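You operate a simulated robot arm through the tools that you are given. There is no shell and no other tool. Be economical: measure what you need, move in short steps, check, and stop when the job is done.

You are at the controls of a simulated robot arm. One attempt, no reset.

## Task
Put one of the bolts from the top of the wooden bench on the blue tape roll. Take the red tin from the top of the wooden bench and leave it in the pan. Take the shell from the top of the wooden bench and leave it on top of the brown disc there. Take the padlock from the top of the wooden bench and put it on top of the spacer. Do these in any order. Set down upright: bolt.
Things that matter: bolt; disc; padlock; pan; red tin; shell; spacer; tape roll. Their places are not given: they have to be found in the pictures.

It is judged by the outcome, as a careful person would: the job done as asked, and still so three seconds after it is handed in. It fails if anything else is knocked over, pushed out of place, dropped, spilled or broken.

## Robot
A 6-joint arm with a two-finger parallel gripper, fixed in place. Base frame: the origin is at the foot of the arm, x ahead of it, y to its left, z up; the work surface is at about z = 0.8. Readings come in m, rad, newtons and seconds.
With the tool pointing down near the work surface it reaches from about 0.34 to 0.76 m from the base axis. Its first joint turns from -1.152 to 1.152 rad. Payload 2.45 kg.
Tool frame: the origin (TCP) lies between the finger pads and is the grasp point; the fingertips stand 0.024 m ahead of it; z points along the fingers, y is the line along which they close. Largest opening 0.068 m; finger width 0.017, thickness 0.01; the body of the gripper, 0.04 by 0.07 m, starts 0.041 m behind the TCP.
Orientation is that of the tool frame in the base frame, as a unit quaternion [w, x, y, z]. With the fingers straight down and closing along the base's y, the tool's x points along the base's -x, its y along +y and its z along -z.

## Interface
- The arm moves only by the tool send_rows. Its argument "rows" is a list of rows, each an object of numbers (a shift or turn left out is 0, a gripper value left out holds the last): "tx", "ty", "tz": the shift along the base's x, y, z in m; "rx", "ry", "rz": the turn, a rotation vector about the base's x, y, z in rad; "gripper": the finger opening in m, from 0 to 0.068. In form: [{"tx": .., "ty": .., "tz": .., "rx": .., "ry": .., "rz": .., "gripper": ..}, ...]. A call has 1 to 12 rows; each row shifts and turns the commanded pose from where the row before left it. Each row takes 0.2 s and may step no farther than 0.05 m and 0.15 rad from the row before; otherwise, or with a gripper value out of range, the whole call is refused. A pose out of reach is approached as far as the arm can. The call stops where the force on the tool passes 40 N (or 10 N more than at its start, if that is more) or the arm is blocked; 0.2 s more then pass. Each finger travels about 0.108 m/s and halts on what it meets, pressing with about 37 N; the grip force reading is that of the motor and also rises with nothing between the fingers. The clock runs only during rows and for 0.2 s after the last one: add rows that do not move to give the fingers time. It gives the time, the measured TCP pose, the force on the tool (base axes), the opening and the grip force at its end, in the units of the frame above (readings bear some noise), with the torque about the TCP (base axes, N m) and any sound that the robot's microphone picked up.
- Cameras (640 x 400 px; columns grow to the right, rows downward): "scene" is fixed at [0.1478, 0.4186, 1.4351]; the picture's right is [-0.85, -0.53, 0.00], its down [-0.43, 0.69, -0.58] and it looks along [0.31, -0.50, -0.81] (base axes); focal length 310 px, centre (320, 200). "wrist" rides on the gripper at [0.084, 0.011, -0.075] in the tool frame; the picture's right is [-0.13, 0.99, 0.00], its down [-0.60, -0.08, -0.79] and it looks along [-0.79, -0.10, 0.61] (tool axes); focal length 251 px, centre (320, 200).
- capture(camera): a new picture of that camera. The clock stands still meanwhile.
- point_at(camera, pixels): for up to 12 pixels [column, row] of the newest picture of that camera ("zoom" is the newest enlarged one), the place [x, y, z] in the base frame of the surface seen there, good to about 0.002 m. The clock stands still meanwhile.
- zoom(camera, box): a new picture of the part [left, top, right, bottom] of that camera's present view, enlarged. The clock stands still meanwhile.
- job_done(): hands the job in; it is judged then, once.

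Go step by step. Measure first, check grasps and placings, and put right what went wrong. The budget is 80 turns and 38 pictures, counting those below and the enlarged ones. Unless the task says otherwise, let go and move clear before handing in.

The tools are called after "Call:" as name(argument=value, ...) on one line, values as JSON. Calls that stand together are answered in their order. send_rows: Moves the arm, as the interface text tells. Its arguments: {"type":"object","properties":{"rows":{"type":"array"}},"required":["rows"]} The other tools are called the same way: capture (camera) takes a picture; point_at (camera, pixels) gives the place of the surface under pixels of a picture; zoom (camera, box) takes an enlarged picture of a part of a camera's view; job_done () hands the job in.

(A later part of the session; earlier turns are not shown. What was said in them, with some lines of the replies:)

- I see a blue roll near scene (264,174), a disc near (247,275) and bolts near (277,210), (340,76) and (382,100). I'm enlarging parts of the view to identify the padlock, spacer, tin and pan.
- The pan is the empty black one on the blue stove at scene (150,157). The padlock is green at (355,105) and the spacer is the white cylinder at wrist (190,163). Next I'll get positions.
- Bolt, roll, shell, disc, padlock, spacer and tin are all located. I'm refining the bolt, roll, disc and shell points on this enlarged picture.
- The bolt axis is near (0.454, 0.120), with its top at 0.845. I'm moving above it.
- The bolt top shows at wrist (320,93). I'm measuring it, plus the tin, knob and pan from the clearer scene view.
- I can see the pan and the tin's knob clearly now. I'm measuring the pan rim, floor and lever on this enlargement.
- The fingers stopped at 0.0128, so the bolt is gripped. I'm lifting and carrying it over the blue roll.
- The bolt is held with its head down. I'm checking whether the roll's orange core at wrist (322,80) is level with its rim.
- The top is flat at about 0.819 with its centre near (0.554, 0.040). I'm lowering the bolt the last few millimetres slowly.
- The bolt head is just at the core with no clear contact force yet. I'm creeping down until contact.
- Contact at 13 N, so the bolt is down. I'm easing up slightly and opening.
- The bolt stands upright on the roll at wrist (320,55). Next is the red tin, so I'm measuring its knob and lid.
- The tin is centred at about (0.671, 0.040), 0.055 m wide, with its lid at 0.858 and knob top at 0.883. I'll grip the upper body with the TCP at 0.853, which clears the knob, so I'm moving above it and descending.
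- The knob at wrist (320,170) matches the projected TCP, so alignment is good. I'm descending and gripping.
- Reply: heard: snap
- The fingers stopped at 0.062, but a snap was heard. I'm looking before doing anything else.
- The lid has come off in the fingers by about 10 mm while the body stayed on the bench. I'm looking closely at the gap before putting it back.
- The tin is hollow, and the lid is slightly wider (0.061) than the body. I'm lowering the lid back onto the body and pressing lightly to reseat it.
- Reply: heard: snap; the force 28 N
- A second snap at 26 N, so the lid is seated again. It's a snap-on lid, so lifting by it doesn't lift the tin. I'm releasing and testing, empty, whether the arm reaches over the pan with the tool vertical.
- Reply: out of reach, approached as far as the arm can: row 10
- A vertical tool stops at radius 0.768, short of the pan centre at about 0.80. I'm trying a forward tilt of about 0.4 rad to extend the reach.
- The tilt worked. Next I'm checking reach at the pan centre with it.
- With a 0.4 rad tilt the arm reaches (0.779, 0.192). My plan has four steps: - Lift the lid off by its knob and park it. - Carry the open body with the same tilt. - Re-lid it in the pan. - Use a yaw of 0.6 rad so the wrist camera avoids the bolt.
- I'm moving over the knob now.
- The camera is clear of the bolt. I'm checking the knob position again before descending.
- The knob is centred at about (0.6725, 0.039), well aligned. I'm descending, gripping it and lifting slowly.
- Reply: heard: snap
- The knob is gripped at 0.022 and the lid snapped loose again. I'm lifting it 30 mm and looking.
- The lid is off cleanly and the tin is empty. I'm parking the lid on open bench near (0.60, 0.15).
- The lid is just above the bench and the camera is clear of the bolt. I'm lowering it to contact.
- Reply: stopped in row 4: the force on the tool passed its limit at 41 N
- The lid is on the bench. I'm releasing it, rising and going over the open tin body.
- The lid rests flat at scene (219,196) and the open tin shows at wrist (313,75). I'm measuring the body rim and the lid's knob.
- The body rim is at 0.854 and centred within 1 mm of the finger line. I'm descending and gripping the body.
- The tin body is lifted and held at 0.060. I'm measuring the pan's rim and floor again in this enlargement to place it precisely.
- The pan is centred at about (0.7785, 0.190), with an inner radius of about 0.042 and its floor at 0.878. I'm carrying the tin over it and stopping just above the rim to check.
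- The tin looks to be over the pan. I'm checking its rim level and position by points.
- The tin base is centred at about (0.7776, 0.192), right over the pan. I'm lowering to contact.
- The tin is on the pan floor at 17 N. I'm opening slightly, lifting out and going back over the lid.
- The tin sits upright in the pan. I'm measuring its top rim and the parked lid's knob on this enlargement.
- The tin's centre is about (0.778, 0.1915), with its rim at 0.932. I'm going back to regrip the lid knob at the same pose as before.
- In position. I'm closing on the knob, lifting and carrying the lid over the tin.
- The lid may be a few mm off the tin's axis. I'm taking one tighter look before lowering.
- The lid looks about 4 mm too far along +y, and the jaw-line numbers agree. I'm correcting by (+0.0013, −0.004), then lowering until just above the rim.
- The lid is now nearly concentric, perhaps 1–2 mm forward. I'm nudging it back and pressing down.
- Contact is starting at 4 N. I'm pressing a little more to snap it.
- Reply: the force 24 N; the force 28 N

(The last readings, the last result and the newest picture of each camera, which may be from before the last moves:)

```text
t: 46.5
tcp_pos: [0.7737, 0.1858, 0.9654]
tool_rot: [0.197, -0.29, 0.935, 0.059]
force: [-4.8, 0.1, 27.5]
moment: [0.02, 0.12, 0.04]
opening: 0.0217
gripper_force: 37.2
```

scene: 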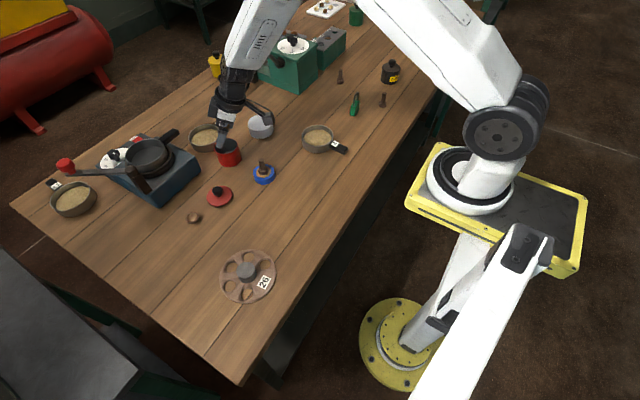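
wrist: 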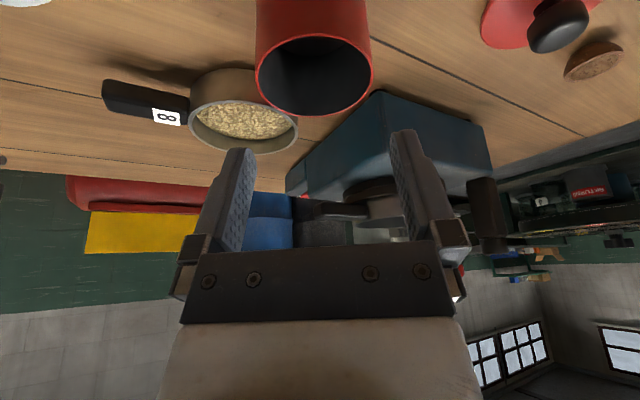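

No snap at 27 N. I'm relieving the force and inspecting before deciding.

Call:
send_rows(rows=[{"tz": 0.0025}, {"gripper": 0.04}, {"gripper": 0.05}, {"tz": 0.02}, {"tz": 0.03}, {"tz": 0.01}, {}])

Call:
zoom(camera="scene", box=[112, 118, 176, 158])

```text
t: 48.1
tcp_pos: [0.7719, 0.1844, 1.0223]
tool_rot: [0.192, -0.29, 0.936, 0.06]
force: [0.3, 1.0, 0.7]
moment: [0.02, -0.03, 0.0]
opening: 0.0498
gripper_force: 0.1
heard: snap
```

```text
10.00 times, centred on (144, 138) of scene
```

zoom: 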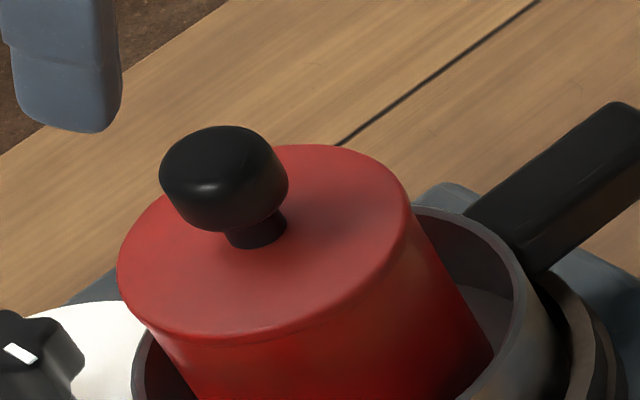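

The lid snapped on as the fingers let go, so the tin is closed and upright in the pan. Next is the shell: I'm untilting the tool, undoing the yaw and moving above it.

Call:
send_rows(rows=[{"tx": -0.0385, "ty": 0.013}, {"tx": -0.0385, "ty": 0.013, "rx": -0.0753, "ry": 0.11}, {"tx": -0.0385, "ty": 0.013, "rx": -0.0753, "ry": 0.11}, {"tx": -0.0385, "ty": 0.013, "rx": -0.0753, "ry": 0.11}, {"rz": -0.15, "tz": -0.03}, {"rz": -0.15, "tz": -0.03}, {"rz": -0.15}, {"rz": -0.15}, {}])

Call:
capture(camera="wrist")

```text
t: 50.1
tcp_pos: [0.6191, 0.2372, 0.9607]
tool_rot: [0.004, 0.0, 1.0, 0.0]
force: [-0.4, 0.8, -0.7]
moment: [0.01, 0.02, -0.01]
opening: 0.0498
gripper_force: 0.0
```

```text
4 pictures are left
```

wrist: 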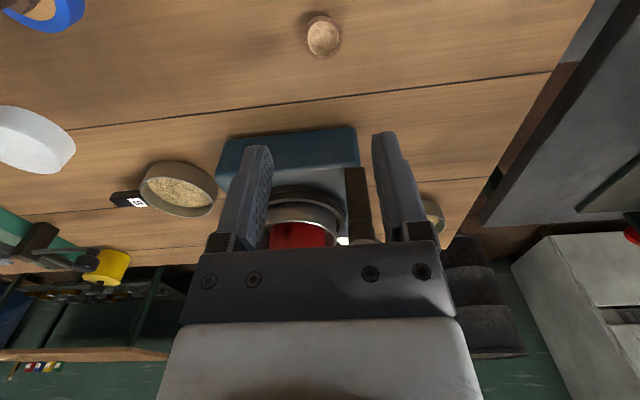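

The shell is at wrist (324,36). I'm measuring its rim, hollow and surrounding bench.

Call:
point_at(camera="wrist", pixels=[[324, 36], [324, 54], [308, 36], [340, 36], [324, 20], [324, 57], [311, 24], [338, 24], [324, 70], [312, 48], [336, 48], [307, 20]])

```text
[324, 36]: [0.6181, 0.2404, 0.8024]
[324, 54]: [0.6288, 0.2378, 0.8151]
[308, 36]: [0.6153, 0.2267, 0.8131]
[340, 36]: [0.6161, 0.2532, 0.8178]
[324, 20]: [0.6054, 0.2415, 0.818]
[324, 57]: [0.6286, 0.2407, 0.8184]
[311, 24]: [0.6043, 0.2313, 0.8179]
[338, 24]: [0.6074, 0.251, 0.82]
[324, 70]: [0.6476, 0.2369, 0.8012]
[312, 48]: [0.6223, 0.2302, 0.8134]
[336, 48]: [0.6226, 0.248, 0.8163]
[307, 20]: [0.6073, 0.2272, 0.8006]
```

The shell is a cup about 28 mm across, centred at (0.6165, 0.240), with its rim at 0.817. Before gripping it I'm measuring the disc's flat hub top near scene (246,269).

Call:
point_at(camera="scene", pixels=[[246, 267], [240, 267], [237, 267], [251, 267], [254, 267], [256, 267], [246, 262], [246, 259], [246, 272], [246, 275], [243, 263], [250, 272]])

Call:
send_rows(rows=[{"tx": -0.0025, "ty": 0.003, "tz": -0.05, "gripper": 0.05}, {"tz": -0.05}, {"tz": -0.02}, {"tz": -0.0105}, {}])

```text
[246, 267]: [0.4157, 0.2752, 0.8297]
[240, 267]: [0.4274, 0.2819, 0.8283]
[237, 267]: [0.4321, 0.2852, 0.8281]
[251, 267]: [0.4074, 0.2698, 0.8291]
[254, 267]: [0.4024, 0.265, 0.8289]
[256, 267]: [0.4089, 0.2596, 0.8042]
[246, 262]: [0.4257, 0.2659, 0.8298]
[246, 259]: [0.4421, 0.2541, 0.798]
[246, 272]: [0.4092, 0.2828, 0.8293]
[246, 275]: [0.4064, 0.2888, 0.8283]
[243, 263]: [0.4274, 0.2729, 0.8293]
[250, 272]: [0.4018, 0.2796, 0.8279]
```

```text
refused: row 1 steps farther than a row can; nothing moved
```

The hub top is flat at 0.829, centred at about (0.4165, 0.276) with a radius of about 18 mm, which suits the shell. That row was 0.2 mm too long, so I'm resending it in smaller steps.

Call:
send_rows(rows=[{"tx": -0.0025, "ty": 0.003, "tz": -0.045, "gripper": 0.05}, {"tz": -0.045}, {"tz": -0.03}, {"tz": -0.0105}, {"gripper": 0.036}, {}])

```text
t: 51.5
tcp_pos: [0.6168, 0.2404, 0.8319]
tool_rot: [0.003, -0.001, 1.0, 0.0]
force: [-0.2, 0.0, -0.2]
moment: [-0.03, 0.0, 0.0]
opening: 0.0362
gripper_force: 0.1
```

I'm closing gently in small steps to avoid crushing the shell.

Call:
send_rows(rows=[{"tz": -0.001, "gripper": 0.032}, {"gripper": 0.031}, {"gripper": 0.03}, {}])

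```text
t: 52.5
tcp_pos: [0.6155, 0.2399, 0.8305]
tool_rot: [0.002, 0.0, 1.0, -0.001]
force: [1.0, 0.0, -0.2]
moment: [0.02, -0.01, 0.0]
opening: 0.0306
gripper_force: 0.4
```

The opening stalled at 0.0306, so the fingers may be just touching. I'm closing a touch more.

Call:
send_rows(rows=[{"gripper": 0.0293}, {}])

```text
t: 53.1
tcp_pos: [0.6159, 0.2413, 0.8302]
tool_rot: [0.003, -0.001, 1.0, 0.0]
force: [0.3, -0.6, -1.7]
moment: [-0.02, 0.01, -0.04]
opening: 0.0301
gripper_force: 0.6
```

Call:
send_rows(rows=[{"gripper": 0.027}, {}])

```text
t: 53.7
tcp_pos: [0.6154, 0.2403, 0.8298]
tool_rot: [0.003, -0.001, 1.0, 0.0]
force: [0.2, -0.1, 0.7]
moment: [0.02, 0.01, -0.03]
opening: 0.028
gripper_force: 0.8
```

Call:
send_rows(rows=[{"gripper": 0.025}, {}, {}])

Call:
zoom(camera="wrist", box=[220, 100, 420, 225])

```text
t: 54.5
tcp_pos: [0.6137, 0.2412, 0.8298]
tool_rot: [0.003, -0.001, 1.0, 0.0]
force: [-1.3, 0.3, 0.4]
moment: [0.02, -0.01, 0.03]
opening: 0.0268
gripper_force: 6.2
```

```text
3.20 times, centred on (320, 162) of wrist
```

zoom: 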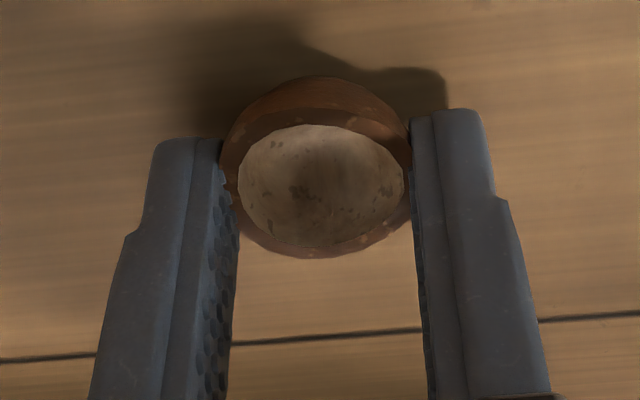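

The shell is intact between the pads with a gentle 6 N. I'm lifting it a little and checking that it stays held.

Call:
send_rows(rows=[{"gripper": 0.0243}, {"tz": 0.01}, {"tz": 0.02}, {"tz": 0.03}, {}])

```text
t: 55.7
tcp_pos: [0.616, 0.24, 0.8915]
tool_rot: [0.002, -0.001, 1.0, 0.0]
force: [0.7, -1.0, 0.9]
moment: [0.0, 0.0, 0.01]
opening: 0.0266
gripper_force: 6.8
```

Still held at 0.0266 with 6.8 N. I'm carrying it to above the disc's hub.

Call:
send_rows(rows=[{"tx": -0.04, "ty": 0.0071}, {"tx": -0.04, "ty": 0.0071}, {"tx": -0.04, "ty": 0.0071}, {"tx": -0.04, "ty": 0.0071}, {"tx": -0.04, "ty": 0.0074}, {}, {"tz": -0.02}, {"tz": -0.008}, {}])

Call:
zoom(camera="scene", box=[206, 235, 286, 285])

```text
t: 57.7
tcp_pos: [0.4164, 0.276, 0.8623]
tool_rot: [0.004, -0.002, 1.0, 0.0]
force: [0.5, -0.2, -0.1]
moment: [0.0, -0.03, 0.01]
opening: 0.0265
gripper_force: 6.6
```

```text
8.00 times, centred on (246, 260) of scene
```

zoom: 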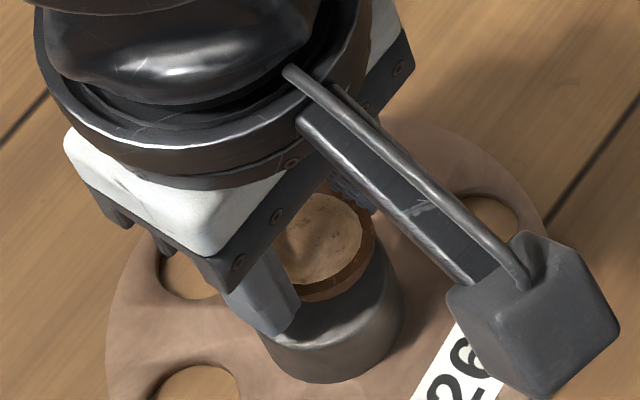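

The shell is just above the hub. I'm checking its centring by points.

Call:
point_at(camera="zoom", pixels=[[320, 235], [310, 285], [340, 290], [365, 235], [330, 195], [340, 330], [390, 285], [300, 350], [395, 310], [310, 375]])

```text
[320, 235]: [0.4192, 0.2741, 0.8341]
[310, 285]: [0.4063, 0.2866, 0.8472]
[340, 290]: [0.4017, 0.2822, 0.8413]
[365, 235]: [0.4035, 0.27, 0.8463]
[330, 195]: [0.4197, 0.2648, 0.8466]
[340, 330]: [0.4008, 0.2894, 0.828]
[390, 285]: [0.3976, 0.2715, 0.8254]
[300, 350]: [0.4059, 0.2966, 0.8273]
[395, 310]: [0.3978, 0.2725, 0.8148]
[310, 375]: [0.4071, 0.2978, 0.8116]
```

The shell is centred within 1–2 mm on the hub. I'm lowering the last 3 mm in small steps.

Call:
send_rows(rows=[{"tz": -0.0015}, {"tz": -0.001}, {"tz": -0.0007}, {"tz": -0.0005}, {}])

```text
t: 58.9
tcp_pos: [0.4154, 0.2773, 0.8578]
tool_rot: [0.004, -0.002, 1.0, 0.0]
force: [0.4, 0.0, 0.7]
moment: [-0.01, 0.02, 0.01]
opening: 0.0265
gripper_force: 6.7
```

Call:
send_rows(rows=[{"tz": -0.0005}, {"tz": -0.0005}, {}])

```text
t: 59.7
tcp_pos: [0.4155, 0.2761, 0.8568]
tool_rot: [0.003, -0.001, 1.0, 0.0]
force: [0.2, 0.4, 0.6]
moment: [0.01, 0.01, -0.04]
opening: 0.0264
gripper_force: 6.4
```

Call:
send_rows(rows=[{"tz": -0.0005}, {"tz": -0.0005}, {"tz": -0.0005}, {}])

```text
t: 60.7
tcp_pos: [0.4162, 0.2751, 0.8557]
tool_rot: [0.003, -0.001, 1.0, 0.0]
force: [-0.5, -0.6, 1.3]
moment: [0.01, 0.01, 0.0]
opening: 0.0242
gripper_force: 18.4
```

The grip changed as the shell touched the hub. I'm stopping the descent and opening gently.

Call:
send_rows(rows=[{"gripper": 0.027}, {"gripper": 0.03}, {"gripper": 0.036}, {"gripper": 0.044}, {}])

Call:
zoom(camera="scene", box=[206, 235, 286, 285])

```text
t: 61.9
tcp_pos: [0.415, 0.2749, 0.856]
tool_rot: [0.003, -0.001, 1.0, 0.0]
force: [-0.2, 0.2, -0.3]
moment: [-0.02, 0.05, -0.03]
opening: 0.0438
gripper_force: 0.0
```

```text
8.00 times, centred on (246, 260) of scene
```

zoom: 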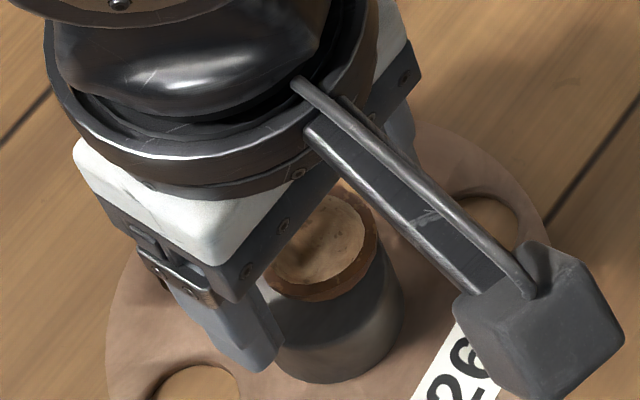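

The shell sits on the hub, released and intact. I'm verifying its height by points, then rising away.

Call:
point_at(camera="zoom", pixels=[[320, 235], [310, 290], [340, 285], [368, 235], [372, 250], [350, 195]])

Call:
send_rows(rows=[{"tz": 0.02}, {"tz": 0.045}, {"tz": 0.045}])

```text
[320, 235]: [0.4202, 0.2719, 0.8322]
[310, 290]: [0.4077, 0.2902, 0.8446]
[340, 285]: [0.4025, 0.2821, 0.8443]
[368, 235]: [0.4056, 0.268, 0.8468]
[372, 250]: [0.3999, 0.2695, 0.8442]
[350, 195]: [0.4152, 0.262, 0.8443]
```

```text
t: 62.7
tcp_pos: [0.4172, 0.2764, 0.9673]
tool_rot: [0.003, -0.001, 1.0, 0.0]
force: [0.1, 0.0, -0.2]
moment: [-0.02, -0.01, 0.01]
opening: 0.0441
gripper_force: 0.0
```

The shell is fine, with its rim at about 0.845 on the hub. Only one picture is left, so I'm sampling the padlock and spacer from the existing scene picture first.

Call:
point_at(camera="scene", pixels=[[351, 112], [353, 112], [355, 112], [357, 110], [359, 108], [353, 106], [356, 104], [358, 103], [355, 95], [357, 93], [359, 97], [354, 115]])

Call:
point_at(camera="scene", pixels=[[262, 122], [250, 122], [252, 125], [272, 124], [270, 120], [261, 131], [261, 135], [261, 117], [355, 98], [354, 101], [357, 99], [358, 95]])

```text
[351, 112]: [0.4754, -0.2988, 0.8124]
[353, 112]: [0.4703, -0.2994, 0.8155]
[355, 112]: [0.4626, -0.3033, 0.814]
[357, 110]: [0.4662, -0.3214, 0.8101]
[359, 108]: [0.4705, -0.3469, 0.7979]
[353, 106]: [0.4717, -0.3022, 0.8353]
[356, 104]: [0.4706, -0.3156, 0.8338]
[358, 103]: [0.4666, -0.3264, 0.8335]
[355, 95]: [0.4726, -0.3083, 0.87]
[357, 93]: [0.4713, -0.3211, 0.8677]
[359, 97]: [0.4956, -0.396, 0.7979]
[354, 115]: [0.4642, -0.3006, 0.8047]
```

```text
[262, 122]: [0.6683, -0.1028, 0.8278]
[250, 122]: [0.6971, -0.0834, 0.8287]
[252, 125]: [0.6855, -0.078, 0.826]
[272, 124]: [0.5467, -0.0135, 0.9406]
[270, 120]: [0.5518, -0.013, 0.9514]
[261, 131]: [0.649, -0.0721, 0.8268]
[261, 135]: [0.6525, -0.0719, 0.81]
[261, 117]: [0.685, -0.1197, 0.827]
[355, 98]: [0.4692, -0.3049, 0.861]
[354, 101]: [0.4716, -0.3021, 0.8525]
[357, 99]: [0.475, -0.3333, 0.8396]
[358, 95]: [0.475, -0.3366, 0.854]
```

The padlock is about 13 mm thick in x and 27 mm wide in y. It's centred near (0.470, −0.314), with its body up to 0.837 and shackle to 0.87. The spacer centre is near (0.668, −0.097) with its top at 0.829, so I'm crossing over to the padlock.

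Call:
send_rows(rows=[{"tx": 0.0044, "ty": -0.0491}, {"tx": 0.0044, "ty": -0.0491}, {"tx": 0.0044, "ty": -0.0491}, {"tx": 0.0044, "ty": -0.0491}, {"tx": 0.0044, "ty": -0.0491}, {"tx": 0.0044, "ty": -0.0491}, {"tx": 0.0044, "ty": -0.0491}, {"tx": 0.0044, "ty": -0.0491}, {"tx": 0.0044, "ty": -0.0491}, {"tx": 0.0044, "ty": -0.0491}, {"tx": 0.0044, "ty": -0.0491}, {"tx": 0.0046, "ty": -0.0491, "gripper": 0.05}])

```text
t: 65.3
tcp_pos: [0.4697, -0.3123, 0.9642]
tool_rot: [0.003, 0.0, 1.0, 0.0]
force: [-0.3, 0.0, 0.5]
moment: [0.0, 0.0, 0.01]
opening: 0.0502
gripper_force: 0.0
```

In position above the padlock. I'm using the last picture here, which should show both the padlock and the spacer.

Call:
capture(camera="wrist")

```text
0 pictures are left
```

wrist: 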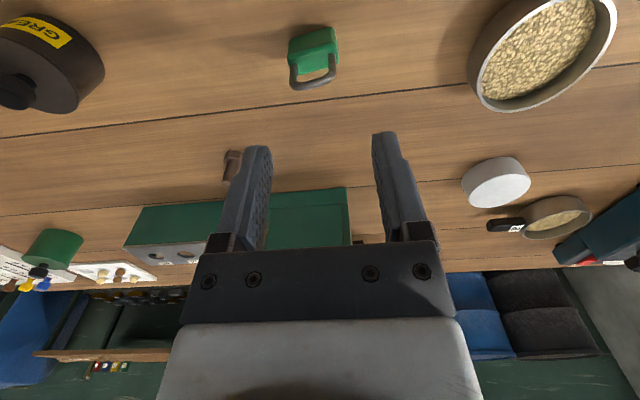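

The padlock is at wrist (314,55) with its shackle below it at (313,80), and the spacer at (496,183). I'm measuring both.

Call:
point_at(camera="wrist", pixels=[[292, 70], [336, 60], [300, 86], [325, 82], [291, 50], [337, 40], [296, 66], [332, 57], [314, 60], [314, 45], [290, 38], [334, 30]])

Call:
point_at(camera="wrist", pixels=[[498, 190], [470, 196], [530, 182], [500, 176], [500, 204], [480, 200], [520, 195], [485, 184], [515, 180], [495, 165], [466, 190], [505, 190]])

```text
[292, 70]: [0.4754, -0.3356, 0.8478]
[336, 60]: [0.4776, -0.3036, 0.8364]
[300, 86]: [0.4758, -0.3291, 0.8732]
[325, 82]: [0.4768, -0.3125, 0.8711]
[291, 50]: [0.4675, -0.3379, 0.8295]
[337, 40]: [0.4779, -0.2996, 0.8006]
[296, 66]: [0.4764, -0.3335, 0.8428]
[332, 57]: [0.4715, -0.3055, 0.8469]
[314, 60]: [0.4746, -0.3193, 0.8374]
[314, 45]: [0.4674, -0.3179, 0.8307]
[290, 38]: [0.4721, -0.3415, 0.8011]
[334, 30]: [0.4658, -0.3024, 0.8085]
```

```text
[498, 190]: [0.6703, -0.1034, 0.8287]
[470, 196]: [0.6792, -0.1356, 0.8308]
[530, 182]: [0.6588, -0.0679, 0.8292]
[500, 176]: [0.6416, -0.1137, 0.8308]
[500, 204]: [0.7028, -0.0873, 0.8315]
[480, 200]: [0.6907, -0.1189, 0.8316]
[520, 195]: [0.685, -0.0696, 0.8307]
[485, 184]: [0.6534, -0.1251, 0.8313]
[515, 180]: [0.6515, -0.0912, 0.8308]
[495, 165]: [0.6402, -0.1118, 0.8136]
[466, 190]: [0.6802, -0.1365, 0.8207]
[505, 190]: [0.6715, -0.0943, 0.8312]
```

The padlock body is centred near (0.4735, −0.3195) and about 35 mm wide in y. The spacer is centred at (0.671, −0.100) with its top at 0.8305. I'm aligning, descending and gripping.

Call:
send_rows(rows=[{"tx": 0.004, "ty": -0.0068}, {"tz": -0.045}, {"tz": -0.045}, {"tz": -0.025}, {"tz": -0.0095}, {}, {"gripper": 0.04}, {"gripper": 0.03}, {"gripper": 0.025}, {}])

```text
t: 67.5
tcp_pos: [0.4737, -0.3197, 0.8404]
tool_rot: [0.003, -0.001, 1.0, 0.0]
force: [0.1, 0.0, -0.1]
moment: [0.02, -0.02, 0.0]
opening: 0.0405
gripper_force: 37.1
```

Gripped at 0.0405 with full force. I'm lifting and checking that it stays held.

Call:
send_rows(rows=[{"tz": 0.01}, {"tz": 0.02}, {"tz": 0.03}, {"tz": 0.03}, {}])

```text
t: 68.7
tcp_pos: [0.4732, -0.3201, 0.9333]
tool_rot: [0.002, -0.001, 1.0, 0.001]
force: [0.1, -1.0, -1.4]
moment: [-0.03, -0.01, -0.02]
opening: 0.0405
gripper_force: 37.0
```

Held at 0.0405, with a weight of about 1.4 N. Before crossing I'm measuring the green machine to keep clear of it.

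Call:
point_at(camera="wrist", pixels=[[335, 195], [335, 235], [300, 230], [150, 240], [280, 195], [360, 215], [230, 165], [350, 243], [215, 210]])

Call:
point_at(camera="scene", pixels=[[294, 45], [280, 85], [268, 65], [258, 45], [305, 65], [330, 40], [245, 58], [300, 90]])

```text
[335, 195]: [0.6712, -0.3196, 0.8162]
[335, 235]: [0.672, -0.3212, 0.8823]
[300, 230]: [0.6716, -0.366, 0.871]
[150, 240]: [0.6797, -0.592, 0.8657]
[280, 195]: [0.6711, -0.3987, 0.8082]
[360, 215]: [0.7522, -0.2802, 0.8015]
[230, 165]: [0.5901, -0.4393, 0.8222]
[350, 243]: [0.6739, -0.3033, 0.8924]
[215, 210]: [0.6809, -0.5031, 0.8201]
```

```text
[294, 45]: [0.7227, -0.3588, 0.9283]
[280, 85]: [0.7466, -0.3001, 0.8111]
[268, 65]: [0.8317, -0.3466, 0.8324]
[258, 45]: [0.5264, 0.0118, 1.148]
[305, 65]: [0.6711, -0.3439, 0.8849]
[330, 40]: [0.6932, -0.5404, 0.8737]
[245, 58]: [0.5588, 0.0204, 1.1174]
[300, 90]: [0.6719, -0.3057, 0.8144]
```

The machine stays at x≥0.67, y≤−0.30. I'm moving along y first at a safe height, then out in x to the spacer.

Call:
send_rows(rows=[{"ty": 0.044}, {"ty": 0.044}, {"ty": 0.044}, {"ty": 0.044}, {"ty": 0.044}, {"tx": 0.0395}, {"tx": 0.0395}, {"tx": 0.0395}, {"tx": 0.0395}, {"tx": 0.0395}, {}, {}])

```text
t: 71.3
tcp_pos: [0.672, -0.0993, 0.9306]
tool_rot: [0.003, -0.001, 1.0, 0.0]
force: [0.7, 0.1, -1.1]
moment: [0.0, -0.01, 0.0]
opening: 0.0402
gripper_force: 36.7
```

I'm over the spacer and still holding. I'm descending, slowly at the end.

Call:
send_rows(rows=[{"tz": -0.04}, {"tz": -0.013}, {"tz": -0.003}, {"tz": -0.001}, {"tz": -0.001}, {}])

```text
t: 72.7
tcp_pos: [0.6699, -0.0996, 0.8735]
tool_rot: [0.003, -0.001, 1.0, 0.0]
force: [-0.1, 0.4, -1.3]
moment: [0.03, -0.01, 0.0]
opening: 0.0403
gripper_force: 37.0
```

Call:
send_rows(rows=[{"tz": -0.001}, {"tz": -0.001}, {"tz": -0.0007}, {}])

```text
t: 73.7
tcp_pos: [0.6712, -0.1009, 0.8722]
tool_rot: [0.004, -0.001, 1.0, -0.001]
force: [0.1, 1.7, 5.9]
moment: [0.05, 0.03, 0.1]
opening: 0.0401
gripper_force: 36.9
```

Contact at 6 N. I'm pressing a touch more so it sits flat, then reading the force.

Call:
send_rows(rows=[{"tz": -0.0007}, {}])

```text
t: 74.3
tcp_pos: [0.6721, -0.1003, 0.8716]
tool_rot: [0.005, -0.001, 1.0, 0.0]
force: [-1.1, 2.2, 15.8]
moment: [0.06, 0.14, 0.08]
opening: 0.04
gripper_force: 37.1
```

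It's firmly seated at 16 N. I'm easing off, opening slowly and rising clear.

Call:
send_rows(rows=[{"tz": 0.0007}, {"gripper": 0.043}, {"gripper": 0.048}, {"gripper": 0.056}, {}, {"tz": 0.01}, {"tz": 0.03}, {"tz": 0.045}, {"tz": 0.045}, {}])

```text
t: 76.5
tcp_pos: [0.6705, -0.0996, 1.0012]
tool_rot: [0.002, -0.001, 1.0, 0.0]
force: [0.7, -0.3, 0.9]
moment: [0.02, -0.05, -0.02]
opening: 0.0561
gripper_force: 0.0
5 turns are left
```

The fingers opened freely, there was no snag on the way up, and the forces read zero. The arm is clear, so I'm handing in.

Call:
job_done()

```text
The job is handed in.
```

I placed all four items and handed the job in. The last placing, the padlock, I could only check by force readings because the pictures had run out.

- **Bolt:** it stands upright, head down, on the blue tape roll.
- **Red tin:** it's in the pan with its lid on. The snap-on lid came off when I first gripped the tin, so I moved the open tin and the lid separately and snapped the lid back on in the pan.
- **Shell:** it sits on the raised hub at the centre of the brown disc, and looked undamaged.
- **Padlock:** it's on the spacer. It pressed down firmly and released cleanly.
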